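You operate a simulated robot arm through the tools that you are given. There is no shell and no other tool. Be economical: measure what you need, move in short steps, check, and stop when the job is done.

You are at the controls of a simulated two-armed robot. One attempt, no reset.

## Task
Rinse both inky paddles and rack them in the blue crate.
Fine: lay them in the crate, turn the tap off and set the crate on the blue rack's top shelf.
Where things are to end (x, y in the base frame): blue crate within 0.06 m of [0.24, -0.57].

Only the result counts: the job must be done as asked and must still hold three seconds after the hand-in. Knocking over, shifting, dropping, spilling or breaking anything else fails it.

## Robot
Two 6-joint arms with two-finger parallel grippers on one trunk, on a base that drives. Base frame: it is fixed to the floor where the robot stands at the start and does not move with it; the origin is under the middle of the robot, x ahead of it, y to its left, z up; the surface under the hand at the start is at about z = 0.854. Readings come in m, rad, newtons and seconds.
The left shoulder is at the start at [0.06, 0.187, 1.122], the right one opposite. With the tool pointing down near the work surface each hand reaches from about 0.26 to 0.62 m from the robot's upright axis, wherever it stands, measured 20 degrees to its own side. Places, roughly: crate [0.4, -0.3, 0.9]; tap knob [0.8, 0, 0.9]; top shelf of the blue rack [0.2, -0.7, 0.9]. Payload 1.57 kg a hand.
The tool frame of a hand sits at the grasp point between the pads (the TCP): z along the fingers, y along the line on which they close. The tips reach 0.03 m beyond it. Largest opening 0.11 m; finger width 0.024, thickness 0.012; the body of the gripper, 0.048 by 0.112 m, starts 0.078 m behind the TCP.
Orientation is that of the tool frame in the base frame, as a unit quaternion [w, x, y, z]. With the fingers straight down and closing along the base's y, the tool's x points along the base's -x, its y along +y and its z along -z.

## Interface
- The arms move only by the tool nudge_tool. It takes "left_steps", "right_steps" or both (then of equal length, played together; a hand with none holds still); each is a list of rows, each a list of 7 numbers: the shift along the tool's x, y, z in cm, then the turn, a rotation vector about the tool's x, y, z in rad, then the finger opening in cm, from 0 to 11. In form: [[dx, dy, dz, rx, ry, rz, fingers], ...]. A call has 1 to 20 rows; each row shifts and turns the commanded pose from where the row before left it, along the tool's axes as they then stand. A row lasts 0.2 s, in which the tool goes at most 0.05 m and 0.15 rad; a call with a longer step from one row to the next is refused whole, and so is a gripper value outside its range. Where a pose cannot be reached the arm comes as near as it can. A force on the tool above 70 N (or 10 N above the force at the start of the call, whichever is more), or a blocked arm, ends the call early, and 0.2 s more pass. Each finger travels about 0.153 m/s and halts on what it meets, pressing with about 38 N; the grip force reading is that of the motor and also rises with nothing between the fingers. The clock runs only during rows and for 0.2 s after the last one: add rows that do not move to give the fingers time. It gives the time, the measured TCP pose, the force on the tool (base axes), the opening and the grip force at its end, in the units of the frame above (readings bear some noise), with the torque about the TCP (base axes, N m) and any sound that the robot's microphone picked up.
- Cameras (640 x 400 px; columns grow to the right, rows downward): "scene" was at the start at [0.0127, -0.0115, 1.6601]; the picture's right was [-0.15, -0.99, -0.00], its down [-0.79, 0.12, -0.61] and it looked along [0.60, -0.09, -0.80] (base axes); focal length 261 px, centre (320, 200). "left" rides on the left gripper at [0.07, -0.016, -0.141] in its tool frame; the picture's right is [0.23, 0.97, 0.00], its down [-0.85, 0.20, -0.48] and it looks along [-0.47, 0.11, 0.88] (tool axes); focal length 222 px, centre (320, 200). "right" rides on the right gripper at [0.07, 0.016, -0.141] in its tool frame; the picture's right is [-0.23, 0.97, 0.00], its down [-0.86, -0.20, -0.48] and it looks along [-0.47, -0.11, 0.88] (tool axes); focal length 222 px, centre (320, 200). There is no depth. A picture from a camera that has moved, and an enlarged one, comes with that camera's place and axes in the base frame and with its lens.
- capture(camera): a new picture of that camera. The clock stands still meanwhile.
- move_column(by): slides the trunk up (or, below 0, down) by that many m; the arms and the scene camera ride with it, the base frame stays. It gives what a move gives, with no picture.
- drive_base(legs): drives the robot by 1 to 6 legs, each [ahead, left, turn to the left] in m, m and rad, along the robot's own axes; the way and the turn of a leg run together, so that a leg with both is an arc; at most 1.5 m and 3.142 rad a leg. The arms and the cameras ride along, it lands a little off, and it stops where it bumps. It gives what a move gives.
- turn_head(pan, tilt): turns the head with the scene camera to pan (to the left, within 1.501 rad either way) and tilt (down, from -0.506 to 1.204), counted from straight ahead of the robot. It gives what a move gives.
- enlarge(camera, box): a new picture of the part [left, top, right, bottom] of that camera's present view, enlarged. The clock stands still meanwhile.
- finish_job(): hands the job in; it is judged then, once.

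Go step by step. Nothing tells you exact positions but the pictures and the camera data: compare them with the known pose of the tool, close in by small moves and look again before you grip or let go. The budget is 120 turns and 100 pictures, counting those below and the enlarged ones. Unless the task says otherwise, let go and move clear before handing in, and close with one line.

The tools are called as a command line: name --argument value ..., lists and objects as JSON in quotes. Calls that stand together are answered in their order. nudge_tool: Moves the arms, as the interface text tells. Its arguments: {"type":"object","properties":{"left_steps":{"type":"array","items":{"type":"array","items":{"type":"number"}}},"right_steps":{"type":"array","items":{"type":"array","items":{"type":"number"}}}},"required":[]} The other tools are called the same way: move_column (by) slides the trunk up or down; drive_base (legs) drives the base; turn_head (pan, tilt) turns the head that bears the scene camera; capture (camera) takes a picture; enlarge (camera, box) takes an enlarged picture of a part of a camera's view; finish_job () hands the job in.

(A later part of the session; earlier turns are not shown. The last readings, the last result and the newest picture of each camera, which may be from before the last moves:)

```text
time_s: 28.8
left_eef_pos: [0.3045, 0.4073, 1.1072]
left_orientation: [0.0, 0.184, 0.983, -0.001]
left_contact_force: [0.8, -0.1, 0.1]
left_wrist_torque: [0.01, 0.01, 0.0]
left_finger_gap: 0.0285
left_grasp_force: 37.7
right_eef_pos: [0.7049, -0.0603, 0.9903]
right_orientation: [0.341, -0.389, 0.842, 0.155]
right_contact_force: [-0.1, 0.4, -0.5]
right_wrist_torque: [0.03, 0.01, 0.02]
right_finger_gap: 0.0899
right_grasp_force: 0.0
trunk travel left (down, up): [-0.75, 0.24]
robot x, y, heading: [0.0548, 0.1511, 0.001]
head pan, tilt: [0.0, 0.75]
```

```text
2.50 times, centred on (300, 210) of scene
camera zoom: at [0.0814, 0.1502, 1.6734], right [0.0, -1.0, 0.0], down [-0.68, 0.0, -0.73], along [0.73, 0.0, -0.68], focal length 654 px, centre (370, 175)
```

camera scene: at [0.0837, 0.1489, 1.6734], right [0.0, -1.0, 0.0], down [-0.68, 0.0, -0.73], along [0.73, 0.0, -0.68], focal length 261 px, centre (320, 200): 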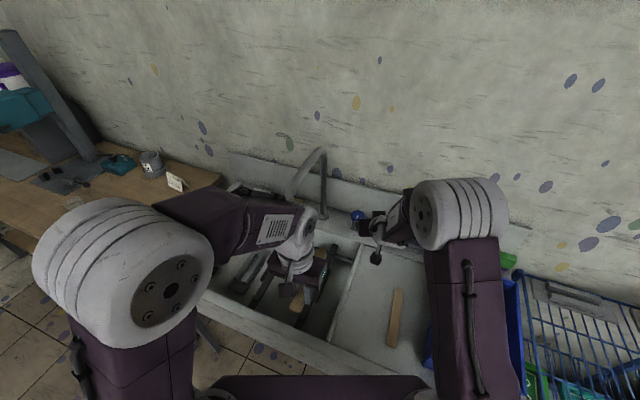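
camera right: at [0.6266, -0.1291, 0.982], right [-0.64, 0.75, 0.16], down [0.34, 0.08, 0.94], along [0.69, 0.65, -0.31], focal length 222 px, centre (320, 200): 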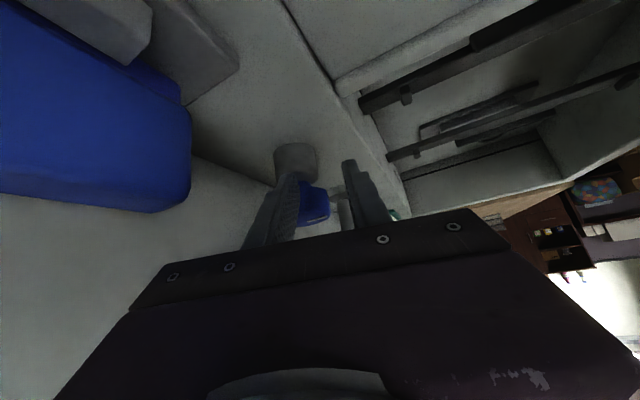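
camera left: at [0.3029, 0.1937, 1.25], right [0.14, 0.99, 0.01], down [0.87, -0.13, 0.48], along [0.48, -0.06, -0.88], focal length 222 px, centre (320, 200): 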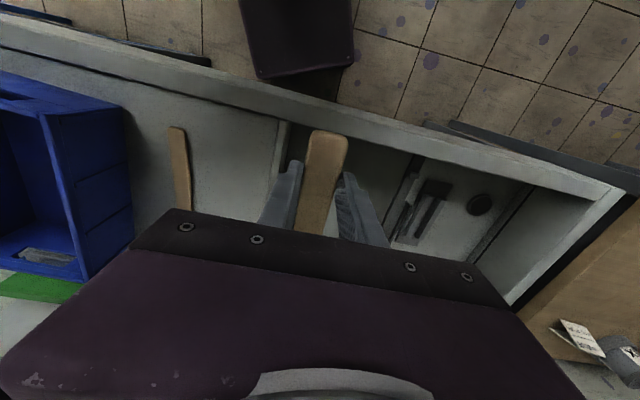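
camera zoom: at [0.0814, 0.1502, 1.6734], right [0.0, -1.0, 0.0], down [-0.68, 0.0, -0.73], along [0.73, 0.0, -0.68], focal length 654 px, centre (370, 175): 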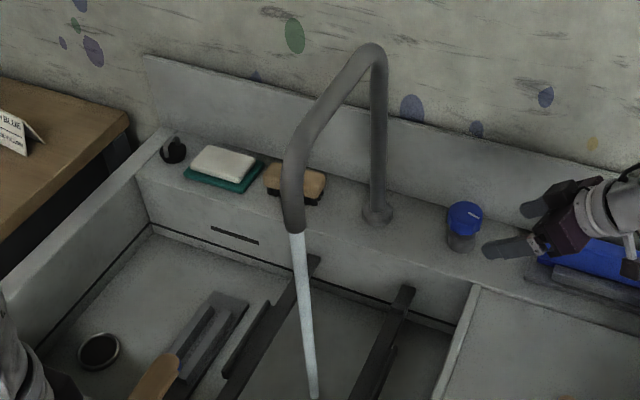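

Water runs as a stream at about [0.593, 0.239]. I bring the paddle's far end into it at z≈0.97.

nudge_tool --left_steps '[[0, 0, 2, 0, 0, -0.13, 0], [0, 0, 3, 0, 0, -0.13, 0], [0, 0, 3, 0, 0, -0.11, 0], [0, -4, 2.7, 0, 0, 0, 0], [0, -4, 0, 0, 0, 0, 0], [-2, -4, 0, 0, 0, 0, 0], [-4, -3, 0, 0, 0, 0, 0], [-4, -1.8, 0, 0, 0, 0, 0], [-4, 0, 0, 0, 0, 0, 0], [-2.8, 0, 0, 0, 0, 0, 0]]'

enlarge --camera "scene" --box '[180, 130, 420, 290]'

capture --camera "left"

```text
time_s: 31.0
left_eef_pos: [0.5076, 0.2449, 1.007]
left_orientation: [0.0, -0.001, 1.0, 0.001]
left_contact_force: [-0.1, 0.7, -0.6]
left_wrist_torque: [-0.03, 0.04, 0.01]
left_finger_gap: 0.0286
left_grasp_force: 38.0
left hand out of reach, approached as far as the arm can: row 2, 3, 4, 5
right_eef_pos: [0.7049, -0.0611, 0.9895]
right_orientation: [0.341, -0.39, 0.842, 0.155]
right_contact_force: [-0.2, 0.0, -0.7]
right_wrist_torque: [-0.02, -0.02, 0.01]
right_finger_gap: 0.0901
right_grasp_force: 0.1
trunk travel left (down, up): [-0.75, 0.24]
robot x, y, heading: [0.0585, 0.15, 0.0]
head pan, tilt: [0.0, 0.75]
```

```text
2.50 times, centred on (300, 210) of scene
camera zoom: at [0.0829, 0.149, 1.6734], right [0.0, -1.0, 0.0], down [-0.68, 0.0, -0.73], along [0.73, 0.0, -0.68], focal length 654 px, centre (370, 175)
```

zoom: 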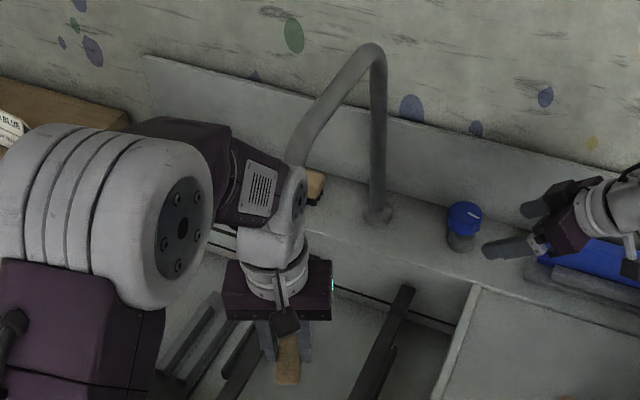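

```text
62 pictures are left
camera left: at [0.4382, 0.228, 1.1489], right [-0.23, 0.97, 0.0], down [0.86, 0.2, 0.48], along [0.46, 0.11, -0.88], focal length 222 px, centre (320, 200)
```

left: 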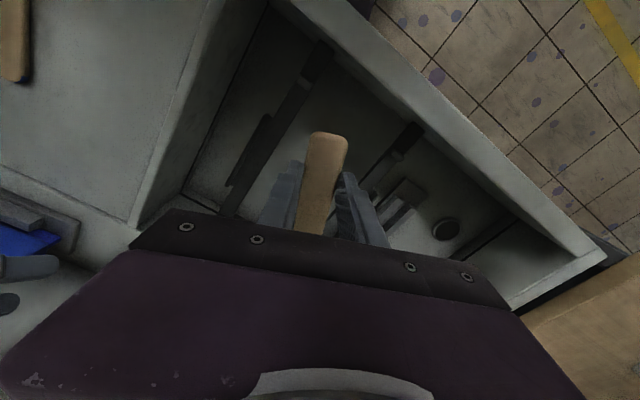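

The paddle is under the spout. I draw it back so the tip is in the stream and hold there, then look from the right side at the stream.

nudge_tool --left_steps '[[1.5, -0.6, 0, 0, 0, 0, 0], [1, 0, 0, 0, 0, 0, 0], [1, 0, 0, 0, 0, 0, 0], [0, 0, 0, 0, 0, 0, 0], [0, 0, 0, 0, 0, 0, 0], [1, 0, 0, 0, 0, 0, 0], [0.8, 0, 0, 0, 0, 0, 0], [0, 0, 0, 0, 0, 0, 0], [0, 0, 0, 0, 0, 0, 0], [0, 0, 0, 0, 0, 0, 0]]'

capture --camera "right"

enlarge --camera "scene" --box '[220, 170, 380, 290]'

```text
time_s: 33.2
left_eef_pos: [0.4542, 0.2401, 1.0075]
left_orientation: [0.001, 0.0, 1.0, 0.0]
left_contact_force: [0.0, -0.1, -1.6]
left_wrist_torque: [0.0, 0.01, 0.02]
left_finger_gap: 0.0287
left_grasp_force: 38.3
right_eef_pos: [0.7058, -0.061, 0.9896]
right_orientation: [0.341, -0.389, 0.842, 0.155]
right_contact_force: [-1.0, 1.1, 0.2]
right_wrist_torque: [-0.01, 0.04, 0.02]
right_finger_gap: 0.09
right_grasp_force: 0.1
trunk travel left (down, up): [-0.75, 0.24]
robot x, y, heading: [0.06, 0.1502, -0.001]
head pan, tilt: [0.0, 0.75]
```

```text
61 pictures are left
camera right: at [0.5964, -0.1633, 1.0429], right [-0.64, 0.76, 0.15], down [0.33, 0.09, 0.94], along [0.7, 0.65, -0.31], focal length 222 px, centre (320, 200)
```

right: 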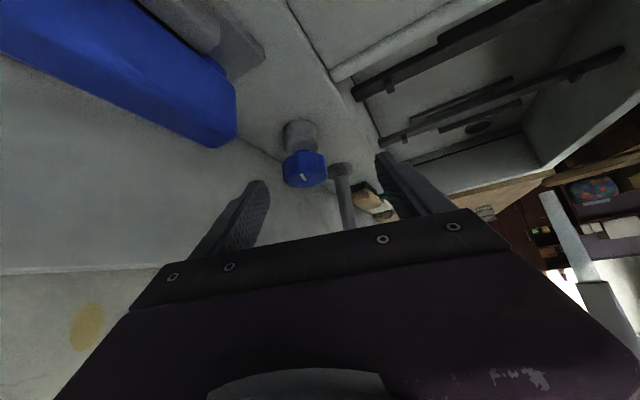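

```text
3.33 times, centred on (300, 230) of scene
camera zoom: at [0.0815, 0.149, 1.6734], right [0.0, -1.0, 0.0], down [-0.68, 0.0, -0.73], along [0.73, 0.0, -0.68], focal length 872 px, centre (387, 100)
```

zoom: 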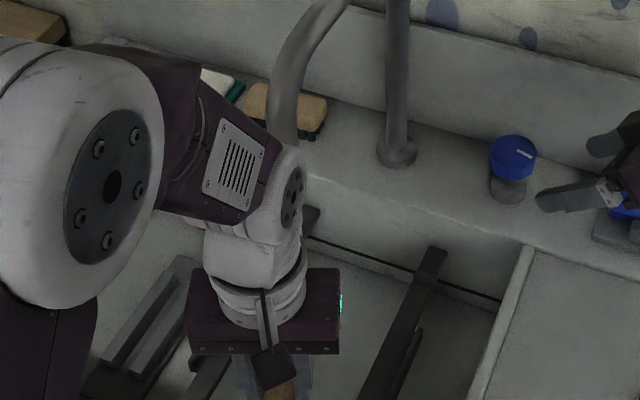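

Now I roll the paddle about its long axis (fingers toward the right) so the inked underside is also washed, keeping it in the stream.

nudge_tool --left_steps '[[0, 0.3, 0, 0.15, 0, 0, 0], [0, 0.3, -0.05, 0.15, 0, 0, 0], [0, 0.3, -0.1, 0.15, 0, 0, 0], [0, 0.25, -0.15, 0.15, 0, 0, 0], [0, 0.25, -0.2, 0.15, 0, 0, 0], [0, 0.2, -0.2, 0.15, 0, 0, 0], [0, 0.15, -0.25, 0.15, 0, 0, 0], [0, 0.1, -0.3, 0.15, 0, 0, 0], [0, 0, 0, 0, 0, 0, 0], [0, 0, 0, 0, 0, 0, 0]]'

enlarge --camera "scene" --box '[180, 130, 420, 290]'

```text
time_s: 35.4
left_eef_pos: [0.4533, 0.2652, 1.0098]
left_orientation: [0.0, 0.0, 0.825, -0.565]
left_contact_force: [0.0, 0.2, -1.0]
left_wrist_torque: [0.04, 0.03, -0.03]
left_finger_gap: 0.0285
left_grasp_force: 38.1
right_eef_pos: [0.7033, -0.0618, 0.9901]
right_orientation: [0.34, -0.39, 0.842, 0.156]
right_contact_force: [0.5, -0.5, 0.1]
right_wrist_torque: [0.01, -0.02, 0.0]
right_finger_gap: 0.0899
right_grasp_force: 0.1
trunk travel left (down, up): [-0.75, 0.24]
robot x, y, heading: [0.0571, 0.1505, 0.001]
head pan, tilt: [0.0, 0.75]
```

```text
2.50 times, centred on (300, 210) of scene
camera zoom: at [0.0815, 0.1492, 1.6734], right [0.0, -1.0, 0.0], down [-0.68, 0.0, -0.73], along [0.73, 0.0, -0.68], focal length 654 px, centre (370, 175)
```

zoom: 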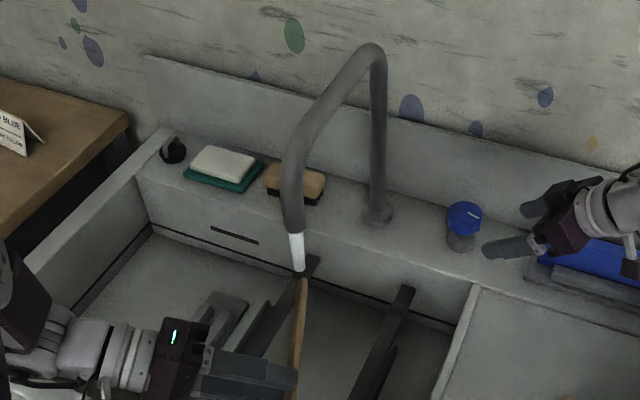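

The stream now lands on the paddle tip, edge-on. I roll further (raising slightly) so the inked face turns up into the water, and check its colour.

nudge_tool --left_steps '[[0, -0.7, 0, 0.15, 0, 0, 0], [0.5, -0.7, 0, 0.15, 0, 0, 0], [-0.5, -0.7, 0, 0.15, 0, 0, 0], [-0.5, -0.7, 0, 0.15, 0, 0, 0], [-0.5, 0, 0, 0.1, 0, 0, 0], [0, 0, 0, 0, 0, 0, 0], [0, 0, 0, 0, 0, 0, 0]]'

enlarge --camera "scene" --box '[220, 180, 340, 280]'

```text
time_s: 37.0
left_eef_pos: [0.4638, 0.2598, 1.0367]
left_orientation: [0.0, 0.0, -0.581, 0.814]
left_contact_force: [0.3, 1.0, -0.1]
left_wrist_torque: [-0.01, 0.06, 0.0]
left_finger_gap: 0.0284
left_grasp_force: 37.6
right_eef_pos: [0.7056, -0.0627, 0.9901]
right_orientation: [0.341, -0.389, 0.842, 0.155]
right_contact_force: [-0.6, 0.7, 0.3]
right_wrist_torque: [0.01, 0.0, -0.03]
right_finger_gap: 0.09
right_grasp_force: 0.0
trunk travel left (down, up): [-0.75, 0.24]
robot x, y, heading: [0.0557, 0.152, -0.001]
head pan, tilt: [0.0, 0.75]
```

```text
4.00 times, centred on (280, 230) of scene
camera zoom: at [0.0815, 0.1492, 1.6734], right [0.0, -1.0, 0.0], down [-0.68, 0.0, -0.73], along [0.73, 0.0, -0.68], focal length 1046 px, centre (480, 80)
```

zoom: 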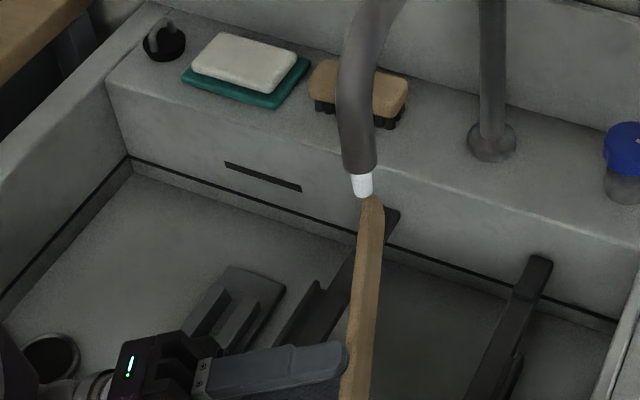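

No blue shows on this face now. I sweep the paddle back and forth in the stream a little, then roll back level while still in the water.

nudge_tool --left_steps '[[-1.5, 0, 0, 0, 0, 0, 0], [-1.5, 0, 0, 0, 0, 0, 0], [0, 0, 0, 0, 0, 0, 0], [1.5, 0, 0, 0, 0, 0, 0], [1.5, 0, 0, 0, 0, 0, 0], [0, 0.7, 0, -0.15, 0, 0, 0], [0, 0.7, 0, -0.15, 0, 0, 0], [0, 0.7, 0, -0.15, 0, 0, 0], [0, 0.7, 0, -0.15, 0, 0, 0], [0, 0, 0.3, -0.15, 0, 0, 0], [0, 0, 0.3, -0.15, 0, 0, 0], [0, 0, 0.3, -0.15, 0, 0, 0], [0, -0.1, 0.2, -0.15, 0, 0, 0], [0, -0.2, 0.2, -0.15, 0, 0, 0], [0, -0.3, 0, -0.15, 0, 0, 0], [0, -0.3, 0, -0.15, 0, 0, 0], [0, -0.3, 0, -0.15, 0, 0, 0], [0, 0, 0, -0.1, 0, 0, 0]]'

capture --camera "right"

```text
time_s: 40.8
left_eef_pos: [0.4645, 0.2349, 1.0083]
left_orientation: [0.0, 0.0, 1.0, 0.001]
left_contact_force: [0.4, 0.2, 0.4]
left_wrist_torque: [0.01, 0.0, 0.03]
left_finger_gap: 0.0285
left_grasp_force: 38.0
right_eef_pos: [0.7062, -0.0609, 0.9902]
right_orientation: [0.341, -0.389, 0.841, 0.155]
right_contact_force: [-0.4, 0.5, 0.5]
right_wrist_torque: [-0.01, 0.01, -0.02]
right_finger_gap: 0.0902
right_grasp_force: 0.0
trunk travel left (down, up): [-0.75, 0.24]
robot x, y, heading: [0.0627, 0.1496, 0.006]
head pan, tilt: [0.0, 0.75]
```

```text
57 pictures are left
camera right: at [0.5965, -0.1636, 1.0427], right [-0.64, 0.76, 0.15], down [0.33, 0.09, 0.94], along [0.7, 0.65, -0.31], focal length 222 px, centre (320, 200)
```

right: 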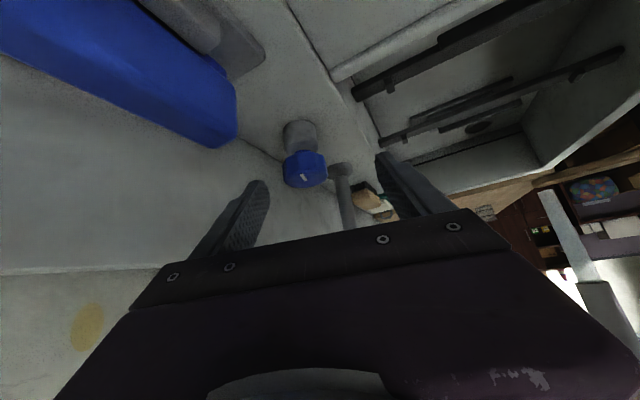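

Paddle 1 is rinsed. I retract the left hand from the spout, and fold the right hand back, up and level.

nudge_tool --left_steps '[[3, 0, 0, 0, 0, 0, 0], [4, 0, 0, 0, 0, 0, 0], [4, 0, 0, 0, 0, 0, 0], [4, 0, 0, 0, 0, 0, 0], [0, 0, -3, 0, 0, 0, 0], [0, 0, -3, 0, 0, 0, 0], [0, 0, -3, 0, 0, 0, 0], [0, 0, -3, 0, 0, 0, 0], [0, 0, 0, 0, 0, 0, 0], [0, 0, 0, 0, 0, 0, 0], [0, 0, 0, 0, 0, 0, 0], [0, 0, 0, 0, 0, 0, 0], [0, 0, 0, 0, 0, 0, 0], [0, 0, 0, 0, 0, 0, 0], [0, 0, 0, 0, 0, 0, 0]]' --right_steps '[[0, 0, -4, 0, 0, 0, 9], [0, 0, -4, 0, 0, 0, 9], [0, 0, -4, 0, 0, 0, 9], [0, 0, -4, 0, 0, 0, 9], [0, 0, -4, 0.105, 0, 0.104, 9], [0, 0, 0, 0.105, 0, 0.104, 9], [0, 0, 0, 0.105, 0, 0.104, 9], [0, 0, 0, 0.105, 0, 0.104, 9], [0, 0, 0, 0.105, 0, 0.104, 9], [0, 0, 0, 0.0, 0.15, 0, 9], [0, 0, 0, 0, 0.15, 0, 9], [0, 0, 0, 0, 0.15, 0, 9], [0, 0, 0, 0, 0.15, 0, 9], [0, 0, 0, 0, 0.15, 0, 9], [0, 0, -3, 0, 0, 0, 9]]'

turn_head --pan -0.3 --tilt 0.95

capture --camera "scene"

```text
time_s: 44.0
left_eef_pos: [0.3122, 0.2356, 1.1285]
left_orientation: [0.001, -0.001, 1.0, 0.0]
left_contact_force: [0.1, -0.3, -0.1]
left_wrist_torque: [0.0, -0.04, 0.03]
left_finger_gap: 0.0286
left_grasp_force: 37.8
right_eef_pos: [0.5701, -0.163, 1.1286]
right_orientation: [0.166, -0.07, 0.983, 0.032]
right_contact_force: [-0.4, 0.7, 0.4]
right_wrist_torque: [-0.01, -0.01, -0.02]
right_finger_gap: 0.0901
right_grasp_force: 0.1
right hand out of reach, approached as far as the arm can: row 3, 4, 12, 13, 14
trunk travel left (down, up): [-0.75, 0.24]
robot x, y, heading: [0.0578, 0.1497, -0.006]
head pan, tilt: [0.0, 0.75]
```

```text
time_s: 44.8
left_eef_pos: [0.3142, 0.2356, 1.129]
left_orientation: [0.0, 0.0, 1.0, 0.0]
left_contact_force: [-0.4, 0.0, -1.0]
left_wrist_torque: [0.03, 0.03, -0.04]
left_finger_gap: 0.0289
left_grasp_force: 37.7
right_eef_pos: [0.5729, -0.1636, 1.1274]
right_orientation: [0.166, -0.069, 0.983, 0.031]
right_contact_force: [0.0, 0.0, -0.1]
right_wrist_torque: [-0.04, -0.01, 0.02]
right_finger_gap: 0.0898
right_grasp_force: 0.1
trunk travel left (down, up): [-0.75, 0.24]
robot x, y, heading: [0.0568, 0.1463, 0.0]
head pan, tilt: [-0.3, 0.949]
```

```text
56 pictures are left
camera scene: at [0.0682, 0.1276, 1.658], right [-0.3, -0.96, 0.0], down [-0.78, 0.24, -0.58], along [0.56, -0.17, -0.81], focal length 261 px, centre (320, 200)
```

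scene: 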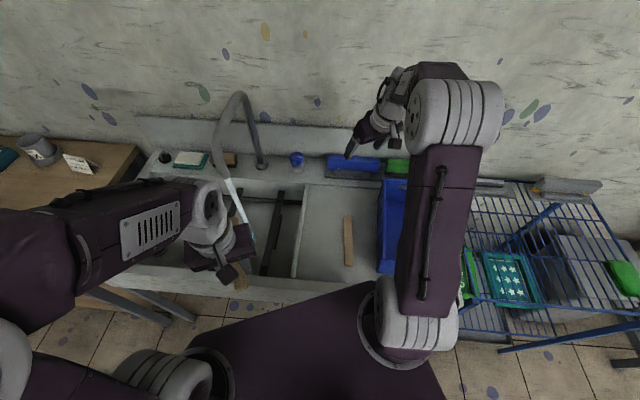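

The crate is under the right arm. I tuck the right hand back and up and drive back 0.05 and right 0.25 m.

nudge_tool --right_steps '[[4, 0, -2, 0, 0.11, 0, 9], [4, 0, -2, 0, 0.11, 0, 9], [4, 0, -2, 0, 0.11, 0, 9], [4, -2, -3, 0, 0, 0, 9], [2, -3, -3, 0, 0, 0, 9]]'

drive_base --legs '[[-0.05, 0, 0], [0, -0.25, 0]]'

turn_head --pan -0.2 --tilt 0.95

capture --camera "scene"

capture --camera "left"

capture --camera "right"

```text
refused: row 4 steps farther than a row can; nothing moved
```

```text
time_s: 47.1
left_eef_pos: [0.2707, 0.0018, 1.1283]
left_orientation: [-0.002, -0.015, 1.0, 0.002]
left_contact_force: [1.1, -1.8, -1.2]
left_wrist_torque: [0.15, 0.08, 0.03]
left_finger_gap: 0.0285
left_grasp_force: 37.6
right_eef_pos: [0.5407, -0.3885, 1.1246]
right_orientation: [0.165, -0.084, 0.982, 0.037]
right_contact_force: [0.0, -0.3, -1.3]
right_wrist_torque: [0.09, -0.12, 0.08]
right_finger_gap: 0.0899
right_grasp_force: 0.0
trunk travel left (down, up): [-0.75, 0.24]
robot x, y, heading: [0.0173, -0.0874, 0.029]
head pan, tilt: [-0.3, 0.949]
```

```text
time_s: 47.8
left_eef_pos: [0.2692, 0.0056, 1.1277]
left_orientation: [0.0, -0.015, 1.0, 0.0]
left_contact_force: [0.6, -0.2, -0.1]
left_wrist_torque: [-0.01, 0.0, 0.03]
left_finger_gap: 0.0287
left_grasp_force: 37.7
right_eef_pos: [0.5383, -0.3847, 1.1266]
right_orientation: [0.165, -0.085, 0.982, 0.035]
right_contact_force: [-0.4, -0.2, 0.2]
right_wrist_torque: [0.0, -0.05, 0.01]
right_finger_gap: 0.0896
right_grasp_force: 0.1
trunk travel left (down, up): [-0.75, 0.24]
robot x, y, heading: [0.017, -0.0893, 0.026]
head pan, tilt: [-0.201, 0.949]
```

```text
55 pictures are left
camera scene: at [0.0274, -0.1031, 1.6579], right [-0.17, -0.99, 0.0], down [-0.8, 0.14, -0.58], along [0.57, -0.1, -0.81], focal length 261 px, centre (320, 200)
```

scene: 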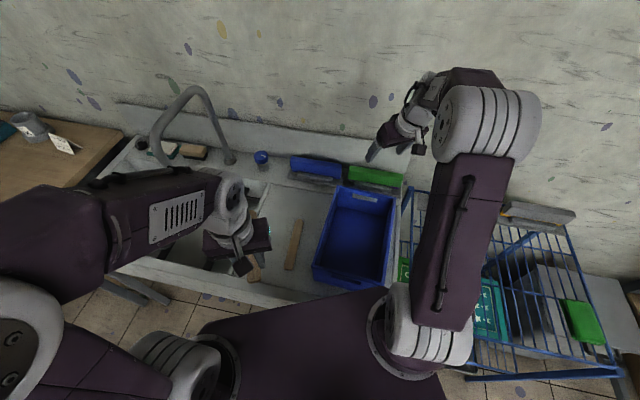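

```text
54 pictures are left
camera left: at [0.1988, -0.0138, 1.2703], right [-0.26, 0.97, 0.0], down [0.85, 0.22, 0.48], along [0.46, 0.12, -0.88], focal length 222 px, centre (320, 200)
```

left: 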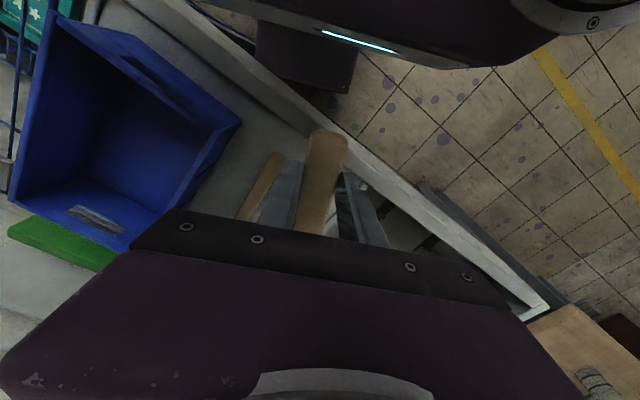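

```text
53 pictures are left
camera right: at [0.4255, -0.3934, 1.2378], right [0.04, 0.99, 0.11], down [0.68, -0.11, 0.73], along [0.73, 0.05, -0.68], focal length 222 px, centre (320, 200)
```

right: 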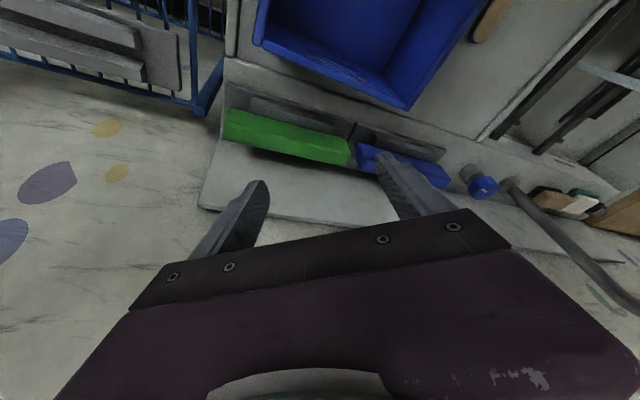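

The robot stands at [0.017, -0.089]. Let me zoom on the crate to measure it.

enlarge --camera "scene" --box '[220, 150, 440, 300]'

```text
2.67 times, centred on (330, 225) of scene
camera zoom: at [0.0274, -0.1031, 1.6579], right [-0.17, -0.99, 0.0], down [-0.8, 0.14, -0.58], along [0.57, -0.1, -0.81], focal length 697 px, centre (293, 133)
```

zoom: 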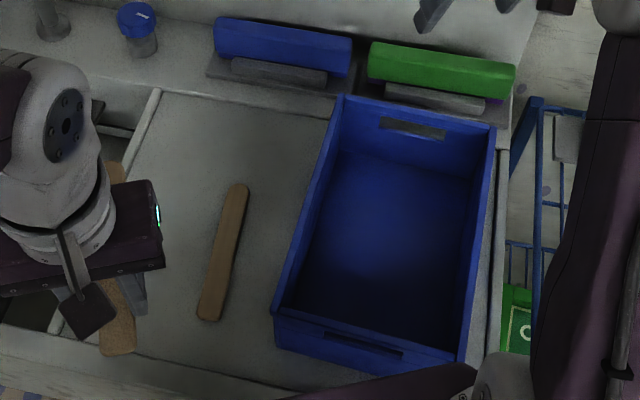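

The crate is about 0.30×0.20×0.10 m, centred near [0.395, -0.29], yawed −25°, rim z≈0.95. I swing the right arm out to the right first and look again.

nudge_tool --right_steps '[[2, -3, -2, 0, 0.11, 0, 9], [2, -3, -2, 0, 0.11, 0, 9], [2, -3, -2, 0, 0.11, 0, 9], [0, -4, -1, 0, 0, 0, 9], [0, -4, -1, 0, 0, 0, 9], [0, -4, -1, 0, 0, 0, 9], [0, -4, -1, 0, 0, 0, 9]]'

capture --camera "scene"

capture --camera "right"

```text
time_s: 49.4
left_eef_pos: [0.2676, 0.005, 1.1284]
left_orientation: [0.0, -0.014, 1.0, 0.0]
left_contact_force: [0.1, 0.4, -1.2]
left_wrist_torque: [-0.01, 0.02, 0.0]
left_finger_gap: 0.0285
left_grasp_force: 38.1
right_eef_pos: [0.4391, -0.5568, 1.05]
right_orientation: [0.097, -0.091, 0.989, 0.067]
right_contact_force: [0.8, 0.4, 0.6]
right_wrist_torque: [0.02, 0.0, -0.01]
right_finger_gap: 0.09
right_grasp_force: 0.0
right hand out of reach, approached as far as the arm can: row 1, 2, 3, 4, 5, 6, 7
trunk travel left (down, up): [-0.75, 0.24]
robot x, y, heading: [0.0168, -0.0841, 0.033]
head pan, tilt: [-0.201, 0.949]
```

```text
51 pictures are left
camera scene: at [0.0272, -0.1036, 1.6579], right [-0.17, -0.99, 0.0], down [-0.8, 0.14, -0.58], along [0.57, -0.1, -0.81], focal length 261 px, centre (320, 200)
```

scene: 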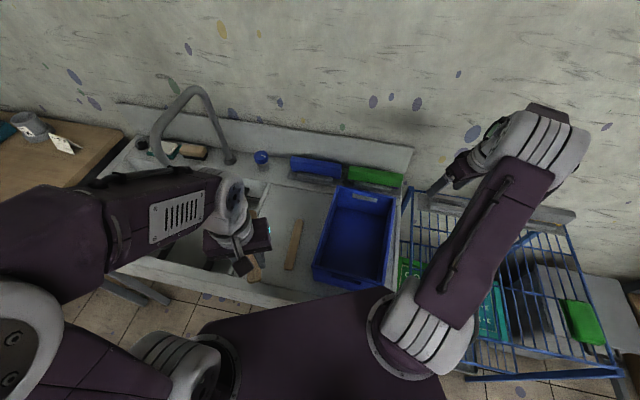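

```text
50 pictures are left
camera right: at [0.3433, -0.5742, 1.175], right [0.03, 0.99, 0.16], down [0.78, -0.12, 0.62], along [0.63, 0.1, -0.77], focal length 222 px, centre (320, 200)
```

right: 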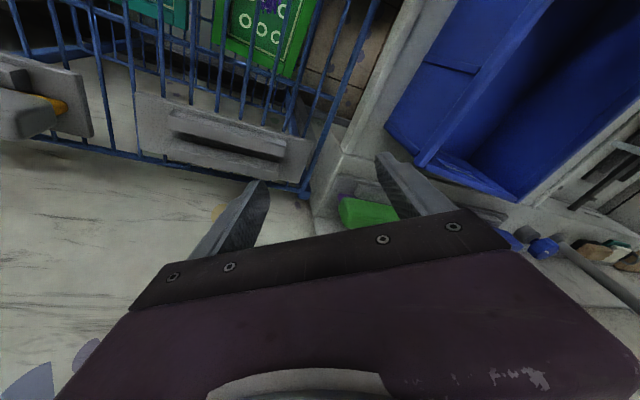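

The way is clear. I carry paddle 1 above the crate and align it with the crate's long axis.

nudge_tool --left_steps '[[-1, -4, 0, 0, 0, 0, 0], [-1, -4, 0, 0, 0, 0, 0], [-1, -4, 0, 0, 0, 0, 0], [-1, -4, 0, 0, 0, 0, 0], [-1, -4, 0, 0, 0, 0.116, 0], [0, 0, 0, 0, 0, 0.116, 0], [0, 0, 0, 0, 0, 0.116, 0], [0, 0, 0, 0, 0, 0.116, 0], [0, -3, 0, 0, 0, 0, 0], [0, -3, 0, 0, 0, 0, 0]]'

capture --camera "left"

capture --camera "scene"

```text
time_s: 51.6
left_eef_pos: [0.2977, -0.2482, 1.1289]
left_orientation: [0.0, 0.216, 0.976, 0.0]
left_contact_force: [0.9, -0.5, -0.9]
left_wrist_torque: [0.03, -0.02, -0.03]
left_finger_gap: 0.0286
left_grasp_force: 38.3
right_eef_pos: [0.4376, -0.5555, 1.0508]
right_orientation: [0.098, -0.092, 0.989, 0.068]
right_contact_force: [0.1, 0.4, -0.1]
right_wrist_torque: [-0.01, 0.01, 0.02]
right_finger_gap: 0.0901
right_grasp_force: 0.0
trunk travel left (down, up): [-0.75, 0.24]
robot x, y, heading: [0.0176, -0.0867, 0.029]
head pan, tilt: [-0.201, 0.949]
```

```text
49 pictures are left
camera left: at [0.2277, -0.2339, 1.2696], right [0.2, 0.98, 0.0], down [0.86, -0.18, 0.48], along [0.47, -0.1, -0.88], focal length 222 px, centre (320, 200)
```

left: 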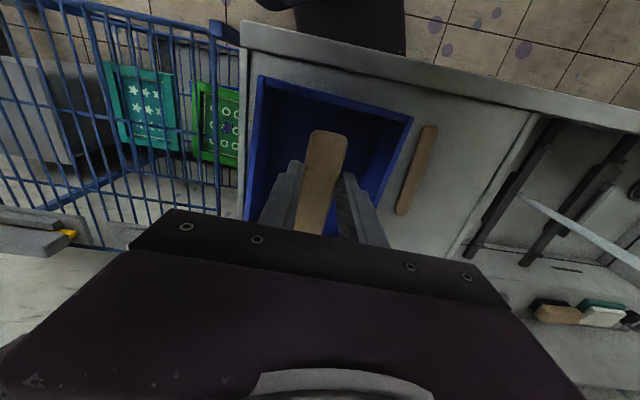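

```text
48 pictures are left
camera scene: at [0.0268, -0.1033, 1.6579], right [-0.17, -0.99, 0.0], down [-0.8, 0.14, -0.58], along [0.57, -0.1, -0.81], focal length 261 px, centre (320, 200)
```

scene: 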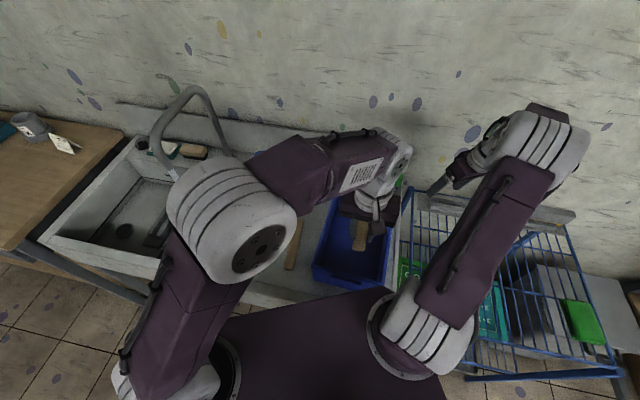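

The crate location agrees with my estimate. I shift to the target spot and descend into the crate.

nudge_tool --left_steps '[[-2.2, -1, 0, 0, 0, 0, 0], [-2.2, -1, 0, 0, 0, 0, 0], [0, 0, 4, 0, 0, 0, 0], [0, 0, 4, 0, 0, 0, 0], [0, 0, 4, 0, 0, 0, 0], [0, 0, 4, 0, 0, 0, 0], [0, 0, 3, 0, 0, 0, 0], [0, 0, 2.5, 0, 0, 0, 0]]'

capture --camera "left"

```text
time_s: 53.4
left_eef_pos: [0.3292, -0.2825, 0.9134]
left_orientation: [0.001, 0.216, 0.976, 0.0]
left_contact_force: [0.2, -0.7, -0.5]
left_wrist_torque: [0.01, 0.01, 0.04]
left_finger_gap: 0.0289
left_grasp_force: 37.5
right_eef_pos: [0.4393, -0.5561, 1.0512]
right_orientation: [0.097, -0.091, 0.989, 0.067]
right_contact_force: [-0.1, 0.1, -0.4]
right_wrist_torque: [0.01, -0.05, -0.01]
right_finger_gap: 0.0901
right_grasp_force: 0.1
trunk travel left (down, up): [-0.75, 0.24]
robot x, y, heading: [0.0156, -0.0875, 0.027]
head pan, tilt: [-0.201, 0.949]
```

```text
47 pictures are left
camera left: at [0.2601, -0.2691, 1.0555], right [0.2, 0.98, 0.0], down [0.86, -0.18, 0.48], along [0.47, -0.1, -0.88], focal length 222 px, centre (320, 200)
```

left: 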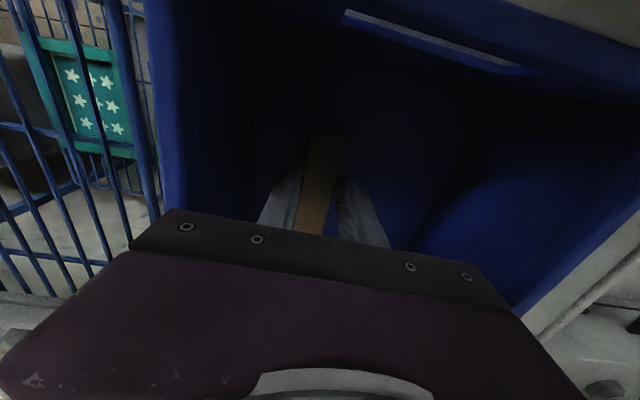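

nudge_tool --left_steps '[[0, 0, 0.5, 0, 0, 0, 0], [0, 0, 0.5, 0, 0, 0, 0], [0, 0, 0.3, 0, 0, 0, 0]]'

```text
time_s: 54.2
left_eef_pos: [0.3299, -0.2835, 0.9]
left_orientation: [0.0, 0.217, 0.976, 0.0]
left_contact_force: [0.6, 0.9, 0.8]
left_wrist_torque: [0.06, 0.03, 0.01]
left_finger_gap: 0.0288
left_grasp_force: 37.9
right_eef_pos: [0.4389, -0.5557, 1.0512]
right_orientation: [0.098, -0.09, 0.989, 0.067]
right_contact_force: [0.5, -0.6, 0.6]
right_wrist_torque: [0.01, -0.02, -0.01]
right_finger_gap: 0.0899
right_grasp_force: 0.1
trunk travel left (down, up): [-0.75, 0.24]
robot x, y, heading: [0.0179, -0.0849, 0.034]
head pan, tilt: [-0.201, 0.949]
```

Still no contact at TCP z 0.900; a few more millimetres.

nudge_tool --left_steps '[[0, 0, 0.3, 0, 0, 0, 0], [0, 0, 0.2, 0, 0, 0, 0]]'

```text
time_s: 54.8
left_eef_pos: [0.3301, -0.283, 0.8963]
left_orientation: [0.0, 0.215, 0.977, -0.001]
left_contact_force: [0.2, 0.5, 3.1]
left_wrist_torque: [-0.2, -0.4, 0.05]
left_finger_gap: 0.0285
left_grasp_force: 38.5
right_eef_pos: [0.4397, -0.5551, 1.0513]
right_orientation: [0.098, -0.091, 0.989, 0.067]
right_contact_force: [-0.1, 1.4, 0.6]
right_wrist_torque: [-0.04, -0.03, -0.02]
right_finger_gap: 0.0899
right_grasp_force: 0.0
trunk travel left (down, up): [-0.75, 0.24]
robot x, y, heading: [0.0178, -0.0879, 0.027]
head pan, tilt: [-0.201, 0.949]
```

The paddle touches the floor of the crate. I release, rise clear, and move above paddle 2.

nudge_tool --left_steps '[[0, 0, 0, 0, 0, 0, 5], [0, 0, 0, 0, 0, 0, 5], [0, 0, -3, 0, 0, 0, 5], [0, 0, -4, 0, 0, 0, 5], [0, 0, -4, 0, 0, 0, 5], [0, 0, -4, 0, 0, 0, 5], [0, 4, -2, 0, 0, 0, 5], [0, 4, 0, 0, 0, 0, 5], [0, 4, 0, 0, 0, 0, 5], [0, 4, 0, 0, 0, 0, 5], [0, 3, 0, 0, 0, 0, 5]]'

capture --camera "left"

enlarge --camera "scene" --box '[220, 150, 440, 300]'

```text
time_s: 57.2
left_eef_pos: [0.4117, -0.1087, 1.0651]
left_orientation: [0.0, 0.216, 0.976, -0.001]
left_contact_force: [-0.5, -1.0, 0.5]
left_wrist_torque: [0.01, 0.02, 0.03]
left_finger_gap: 0.05
left_grasp_force: 0.0
right_eef_pos: [0.4399, -0.5531, 1.0518]
right_orientation: [0.097, -0.091, 0.989, 0.067]
right_contact_force: [0.0, 0.1, 0.2]
right_wrist_torque: [-0.03, -0.01, 0.0]
right_finger_gap: 0.0899
right_grasp_force: 0.1
trunk travel left (down, up): [-0.75, 0.24]
robot x, y, heading: [0.0149, -0.09, 0.031]
head pan, tilt: [-0.201, 0.949]
```

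```text
46 pictures are left
camera left: at [0.3415, -0.096, 1.2067], right [0.2, 0.98, 0.0], down [0.86, -0.18, 0.48], along [0.47, -0.1, -0.88], focal length 222 px, centre (320, 200)
```

left: 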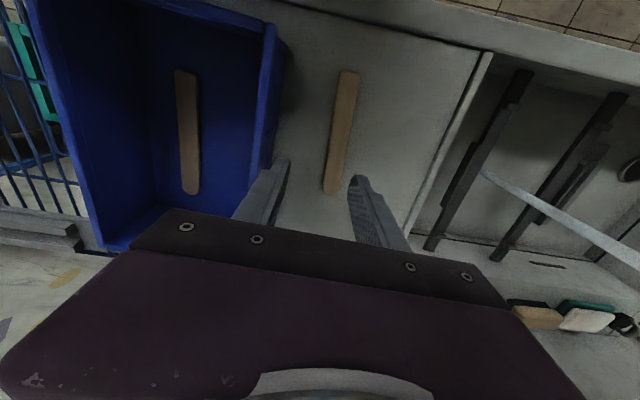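

```text
2.67 times, centred on (330, 225) of scene
camera zoom: at [0.0276, -0.1006, 1.6579], right [-0.17, -0.99, 0.0], down [-0.8, 0.14, -0.58], along [0.57, -0.1, -0.81], focal length 697 px, centre (293, 133)
```

zoom: 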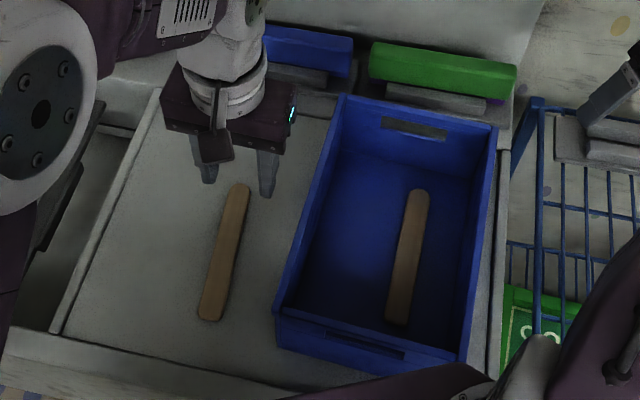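

Paddle 1 lies in the crate. Paddle 2 runs from [0.342, -0.056] to [0.519, -0.112]; I move over its near end and go down.

nudge_tool --left_steps '[[2.8, 1.1, 0, 0, 0, 0, 6], [2.8, 1.1, 0, 0, 0, 0, 6], [0, 0, 2, 0, 0, -0.13, 6], [0, 0, 4, 0, 0, 0, 6], [0, 0, 4, 0, 0, 0, 6], [0, 0, 4, 0, 0, 0, 6], [0, 0, 2.5, 0, 0, 0, 6]]'

capture --camera "left"

```text
time_s: 58.8
left_eef_pos: [0.3683, -0.0664, 0.8999]
left_orientation: [0.0, 0.151, 0.989, 0.001]
left_contact_force: [0.1, 0.4, -0.5]
left_wrist_torque: [-0.01, 0.0, -0.02]
left_finger_gap: 0.0599
left_grasp_force: 0.1
right_eef_pos: [0.4394, -0.5556, 1.0508]
right_orientation: [0.097, -0.091, 0.989, 0.067]
right_contact_force: [-0.7, 0.3, 0.5]
right_wrist_torque: [0.01, 0.0, -0.04]
right_finger_gap: 0.0899
right_grasp_force: 0.0
trunk travel left (down, up): [-0.75, 0.24]
robot x, y, heading: [0.0198, -0.0878, 0.034]
head pan, tilt: [-0.201, 0.949]
```

```text
44 pictures are left
camera left: at [0.2972, -0.0625, 1.0418], right [0.08, 1.0, 0.0], down [0.88, -0.07, 0.48], along [0.48, -0.04, -0.88], focal length 222 px, centre (320, 200)
```

left: 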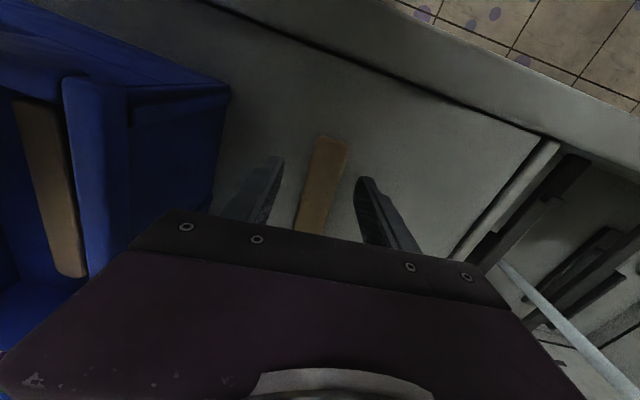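

Centred. Down 13 mm, close, and lift.

nudge_tool --left_steps '[[0, 0, 0.7, 0, 0, 0, 6], [0, 0, 0.6, 0, 0, 0, 6], [0, 0, 0, 0, 0, 0, 3], [0, 0, 0, 0, 0, 0, 0], [0, 0, 0, 0, 0, 0, 0], [0, 0, 0, 0, 0, 0, 0], [0, 0, -3, 0, 0, 0, 0], [0, 0, -4, 0, 0, 0, 0], [0, 0, -4, 0, 0, 0, 0], [0, 0, -4, 0, 0, 0, 0], [2, 0, -4, 0, 0, 0, 0], [4, 0, -2, 0, 0, 0, 0], [3, 0, 0, 0, 0, 0, 0]]'

capture --camera "scene"

```text
time_s: 61.6
left_eef_pos: [0.282, -0.0392, 1.0967]
left_orientation: [0.001, 0.151, 0.988, 0.0]
left_contact_force: [0.4, 0.0, -1.0]
left_wrist_torque: [0.02, -0.03, 0.03]
left_finger_gap: 0.0287
left_grasp_force: 38.3
right_eef_pos: [0.4383, -0.554, 1.0514]
right_orientation: [0.097, -0.091, 0.989, 0.067]
right_contact_force: [-0.1, -0.3, 0.0]
right_wrist_torque: [0.0, -0.02, -0.03]
right_finger_gap: 0.0901
right_grasp_force: 0.0
trunk travel left (down, up): [-0.75, 0.24]
robot x, y, heading: [0.015, -0.0877, 0.031]
head pan, tilt: [-0.201, 0.949]
```

```text
43 pictures are left
camera scene: at [0.0262, -0.1011, 1.6579], right [-0.17, -0.99, 0.0], down [-0.8, 0.14, -0.58], along [0.57, -0.1, -0.81], focal length 261 px, centre (320, 200)
```

scene: 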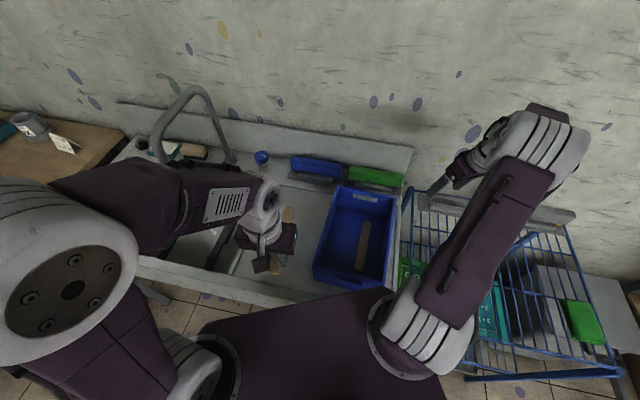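

Paddle 2 is held. I retract the right hand a little and drive back to the rinse position.

nudge_tool --right_steps '[[3, 1, -1, 0, 0, 0, 9], [3, 1, -3, 0, 0, 0, 9], [0, 0, -4, 0, 0, 0, 9], [0, 0, -3, 0, 0, 0, 9]]'

drive_base --legs '[[0, 0.24, -0.03], [0.045, 0, 0]]'

turn_head --pan 0.0 --tilt 0.8

capture --camera "scene"

```text
time_s: 62.6
left_eef_pos: [0.282, -0.0395, 1.0967]
left_orientation: [0.001, 0.151, 0.989, 0.0]
left_contact_force: [0.9, -0.5, -0.1]
left_wrist_torque: [-0.02, 0.03, 0.02]
left_finger_gap: 0.0288
left_grasp_force: 37.8
right_eef_pos: [0.348, -0.5345, 1.1037]
right_orientation: [0.096, -0.09, 0.989, 0.068]
right_contact_force: [-0.3, -0.2, 0.1]
right_wrist_torque: [0.0, 0.01, 0.01]
right_finger_gap: 0.0901
right_grasp_force: 0.0
right hand out of reach, approached as far as the arm can: row 3, 4
trunk travel left (down, up): [-0.75, 0.24]
robot x, y, heading: [0.0117, -0.0856, 0.033]
head pan, tilt: [-0.201, 0.949]
```

```text
time_s: 64.9
left_eef_pos: [0.3182, 0.1872, 1.0981]
left_orientation: [0.002, 0.167, 0.986, 0.0]
left_contact_force: [0.2, -0.2, 0.6]
left_wrist_torque: [0.01, 0.01, 0.0]
left_finger_gap: 0.0287
left_grasp_force: 37.8
right_eef_pos: [0.369, -0.309, 1.1045]
right_orientation: [0.099, -0.077, 0.99, 0.068]
right_contact_force: [-0.4, -0.2, 0.9]
right_wrist_torque: [0.04, -0.05, -0.04]
right_finger_gap: 0.0901
right_grasp_force: 0.0
trunk travel left (down, up): [-0.75, 0.24]
robot x, y, heading: [0.0566, 0.1483, -0.003]
head pan, tilt: [-0.201, 0.949]
```

```text
time_s: 65.6
left_eef_pos: [0.3252, 0.1883, 1.097]
left_orientation: [-0.001, 0.167, 0.986, 0.0]
left_contact_force: [0.2, 0.6, 0.2]
left_wrist_torque: [0.03, 0.04, -0.01]
left_finger_gap: 0.0286
left_grasp_force: 38.1
right_eef_pos: [0.3772, -0.3083, 1.103]
right_orientation: [0.096, -0.076, 0.99, 0.066]
right_contact_force: [1.1, -0.2, 0.2]
right_wrist_torque: [0.01, 0.03, -0.01]
right_finger_gap: 0.0899
right_grasp_force: 0.0
trunk travel left (down, up): [-0.75, 0.24]
robot x, y, heading: [0.0564, 0.1481, 0.001]
head pan, tilt: [0.0, 0.799]
```

```text
42 pictures are left
camera scene: at [0.0786, 0.1492, 1.6694], right [0.0, -1.0, 0.0], down [-0.72, 0.0, -0.7], along [0.7, 0.0, -0.72], focal length 261 px, centre (320, 200)
```

scene: 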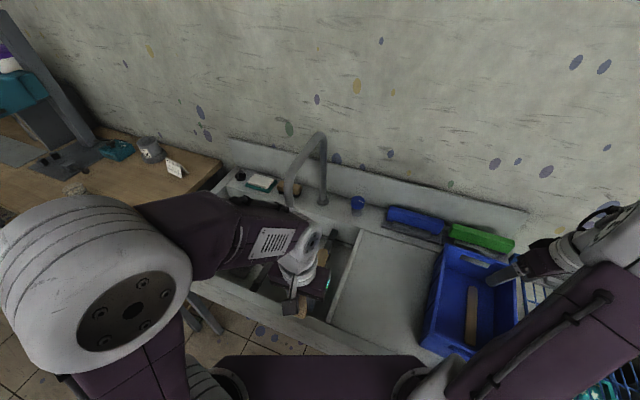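

Same place as before. I put paddle 2's tip into the stream.

nudge_tool --left_steps '[[0, 0, 2, 0, 0, -0.12, 0], [0, 0, 2, 0, 0, -0.12, 0], [0, 0, 2, 0, 0, -0.096, 0], [-2, 2.5, 2.9, 0, 0, 0, 0], [-4, 2.5, 0, 0, 0, 0, 0], [-4, 0, 0, 0, 0, 0, 0], [-3.3, 0, 0, 0, 0, 0, 0], [0, 0, 0, 0, 0, 0, 0], [-1, 0, 0, 0, 0, 0, 0], [-1, 0, 0, 0, 0, 0, 0], [0, 0, 0, 0, 0, 0, 0], [1, 0, 0, 0, 0, 0, 0], [1, 0, 0, 0, 0, 0, 0], [0, 0, 0, 0, 0, 0, 0], [0, 0, 0, 0, 0, 0, 0], [0, 0, 0, 0, 0, 0, 0]]'

```text
time_s: 69.0
left_eef_pos: [0.4587, 0.2385, 1.0077]
left_orientation: [0.0, -0.001, 1.0, 0.0]
left_contact_force: [-0.1, -0.4, -0.4]
left_wrist_torque: [-0.01, -0.01, -0.01]
left_finger_gap: 0.0286
left_grasp_force: 37.9
right_eef_pos: [0.3757, -0.3089, 1.1041]
right_orientation: [0.096, -0.076, 0.99, 0.066]
right_contact_force: [-0.7, -0.1, 0.3]
right_wrist_torque: [-0.02, 0.0, 0.02]
right_finger_gap: 0.0903
right_grasp_force: 0.0
trunk travel left (down, up): [-0.75, 0.24]
robot x, y, heading: [0.0592, 0.149, 0.001]
head pan, tilt: [0.0, 0.799]
```

Now the same roll in the stream with the raise.

nudge_tool --left_steps '[[0, 0.3, 0, 0.15, 0, 0, 0], [0, 0.3, -0.05, 0.15, 0, 0, 0], [0, 0.3, -0.1, 0.15, 0, 0, 0], [0, 0.25, -0.15, 0.15, 0, 0, 0], [0, 0.25, -0.2, 0.15, 0, 0, 0], [0, 0.2, -0.2, 0.15, 0, 0, 0], [0, 0.15, -0.25, 0.15, 0, 0, 0], [0, 0.1, -0.3, 0.15, 0, 0, 0], [0, 0, 0, 0, 0, 0, 0], [0, -0.7, 0, 0.15, 0, 0, 0], [0, -0.7, 0, 0.15, 0, 0, 0], [0, -0.7, 0, 0.15, 0, 0, 0], [-0.3, -0.7, 0, 0.15, 0, 0, 0], [-0.3, 0, 0, 0.1, 0, 0, 0], [0, 0, 0, 0, 0, 0, 0], [0, 0, 0, 0, 0, 0, 0]]'

enlarge --camera "scene" --box '[220, 160, 340, 260]'

```text
time_s: 72.4
left_eef_pos: [0.4629, 0.2583, 1.0363]
left_orientation: [-0.001, 0.0, -0.581, 0.814]
left_contact_force: [-0.1, -0.1, -0.7]
left_wrist_torque: [-0.01, 0.02, -0.02]
left_finger_gap: 0.0281
left_grasp_force: 37.9
right_eef_pos: [0.3752, -0.3079, 1.1041]
right_orientation: [0.096, -0.076, 0.99, 0.067]
right_contact_force: [0.3, -0.5, -0.7]
right_wrist_torque: [-0.01, 0.03, -0.01]
right_finger_gap: 0.0899
right_grasp_force: 0.1
trunk travel left (down, up): [-0.75, 0.24]
robot x, y, heading: [0.0571, 0.149, 0.002]
head pan, tilt: [0.0, 0.799]
```

```text
4.00 times, centred on (280, 210) of scene
camera zoom: at [0.077, 0.1493, 1.6694], right [0.0, -1.0, 0.0], down [-0.72, 0.0, -0.7], along [0.7, 0.0, -0.72], focal length 1046 px, centre (480, 160)
```

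zoom: 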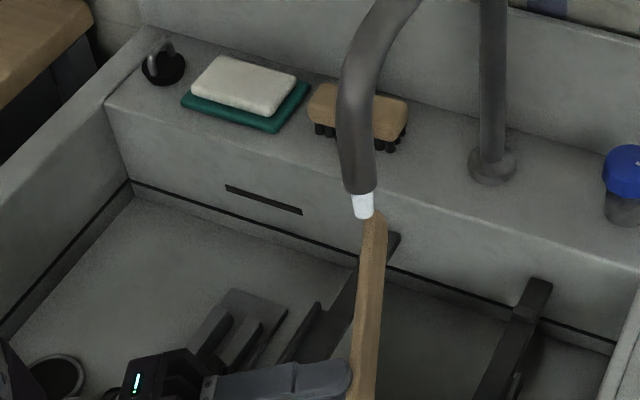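

It looks clean here as well. I sweep, then roll back level and withdraw and raise the hand.

nudge_tool --left_steps '[[-1.5, 0, 0, 0, 0, 0, 0], [-1.5, 0, 0, 0, 0, 0, 0], [0, 0, 0, 0, 0, 0, 0], [1.5, 0, 0, 0, 0, 0, 0], [1.5, 0, 0, 0, 0, 0, 0], [0, 0.7, 0, -0.15, 0, 0, 0], [0, 0.7, 0, -0.15, 0, 0, 0], [0, 0.7, 0, -0.15, 0, 0, 0], [0, 0.7, 0, -0.15, 0, 0, 0], [0, 0, 0.3, -0.15, 0, 0, 0], [0, 0, 0.3, -0.15, 0, 0, 0], [0, 0, 0.3, -0.15, 0, 0, 0], [0, -0.1, 0.2, -0.15, 0, 0, 0], [0, -0.2, 0.2, -0.15, 0, 0, 0], [0, -0.3, 0, -0.15, 0, 0, 0], [0, -0.3, 0, -0.15, 0, 0, 0], [0, -0.3, 0, -0.15, 0, 0, 0], [0, 0, 0, -0.1, 0, 0, 0]]'

nudge_tool --left_steps '[[3, 0, 0, 0, 0, 0, 0], [4, 0, 0, 0, 0, 0, 0], [4, 0, 0, 0, 0, 0, 0], [4, 0, 0, 0, 0, 0, 0], [0, 3, -3, 0, 0, 0, 0], [0, 3, -3, 0, 0, 0, 0], [0, 3, -3, 0, 0, 0, 0]]'

enlarge --camera "scene" --box '[200, 130, 440, 290]'

```text
time_s: 76.2
left_eef_pos: [0.4641, 0.2338, 1.0081]
left_orientation: [0.001, 0.0, 1.0, 0.001]
left_contact_force: [0.4, 0.4, -0.2]
left_wrist_torque: [0.0, 0.01, 0.05]
left_finger_gap: 0.0285
left_grasp_force: 37.9
right_eef_pos: [0.3764, -0.3089, 1.1041]
right_orientation: [0.096, -0.076, 0.99, 0.068]
right_contact_force: [-1.1, 0.1, 0.4]
right_wrist_torque: [0.01, 0.03, -0.01]
right_finger_gap: 0.0899
right_grasp_force: 0.0
trunk travel left (down, up): [-0.75, 0.24]
robot x, y, heading: [0.0588, 0.1492, -0.002]
head pan, tilt: [0.0, 0.799]
```

```text
time_s: 77.8
left_eef_pos: [0.3118, 0.3247, 1.0972]
left_orientation: [0.0, -0.001, 1.0, 0.0]
left_contact_force: [0.3, -0.3, -0.9]
left_wrist_torque: [0.01, 0.03, -0.05]
left_finger_gap: 0.0284
left_grasp_force: 37.6
right_eef_pos: [0.3734, -0.3084, 1.1047]
right_orientation: [0.098, -0.077, 0.99, 0.066]
right_contact_force: [0.4, 0.9, 1.1]
right_wrist_torque: [0.03, -0.03, 0.0]
right_finger_gap: 0.0901
right_grasp_force: 0.0
trunk travel left (down, up): [-0.75, 0.24]
robot x, y, heading: [0.059, 0.15, -0.003]
head pan, tilt: [0.0, 0.799]
```

```text
2.50 times, centred on (320, 210) of scene
camera zoom: at [0.0751, 0.1493, 1.6694], right [0.0, -1.0, 0.0], down [-0.72, 0.0, -0.7], along [0.7, 0.0, -0.72], focal length 654 px, centre (320, 175)
```

zoom: 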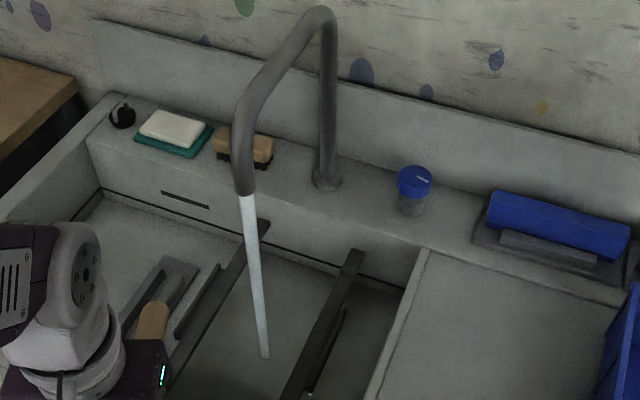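

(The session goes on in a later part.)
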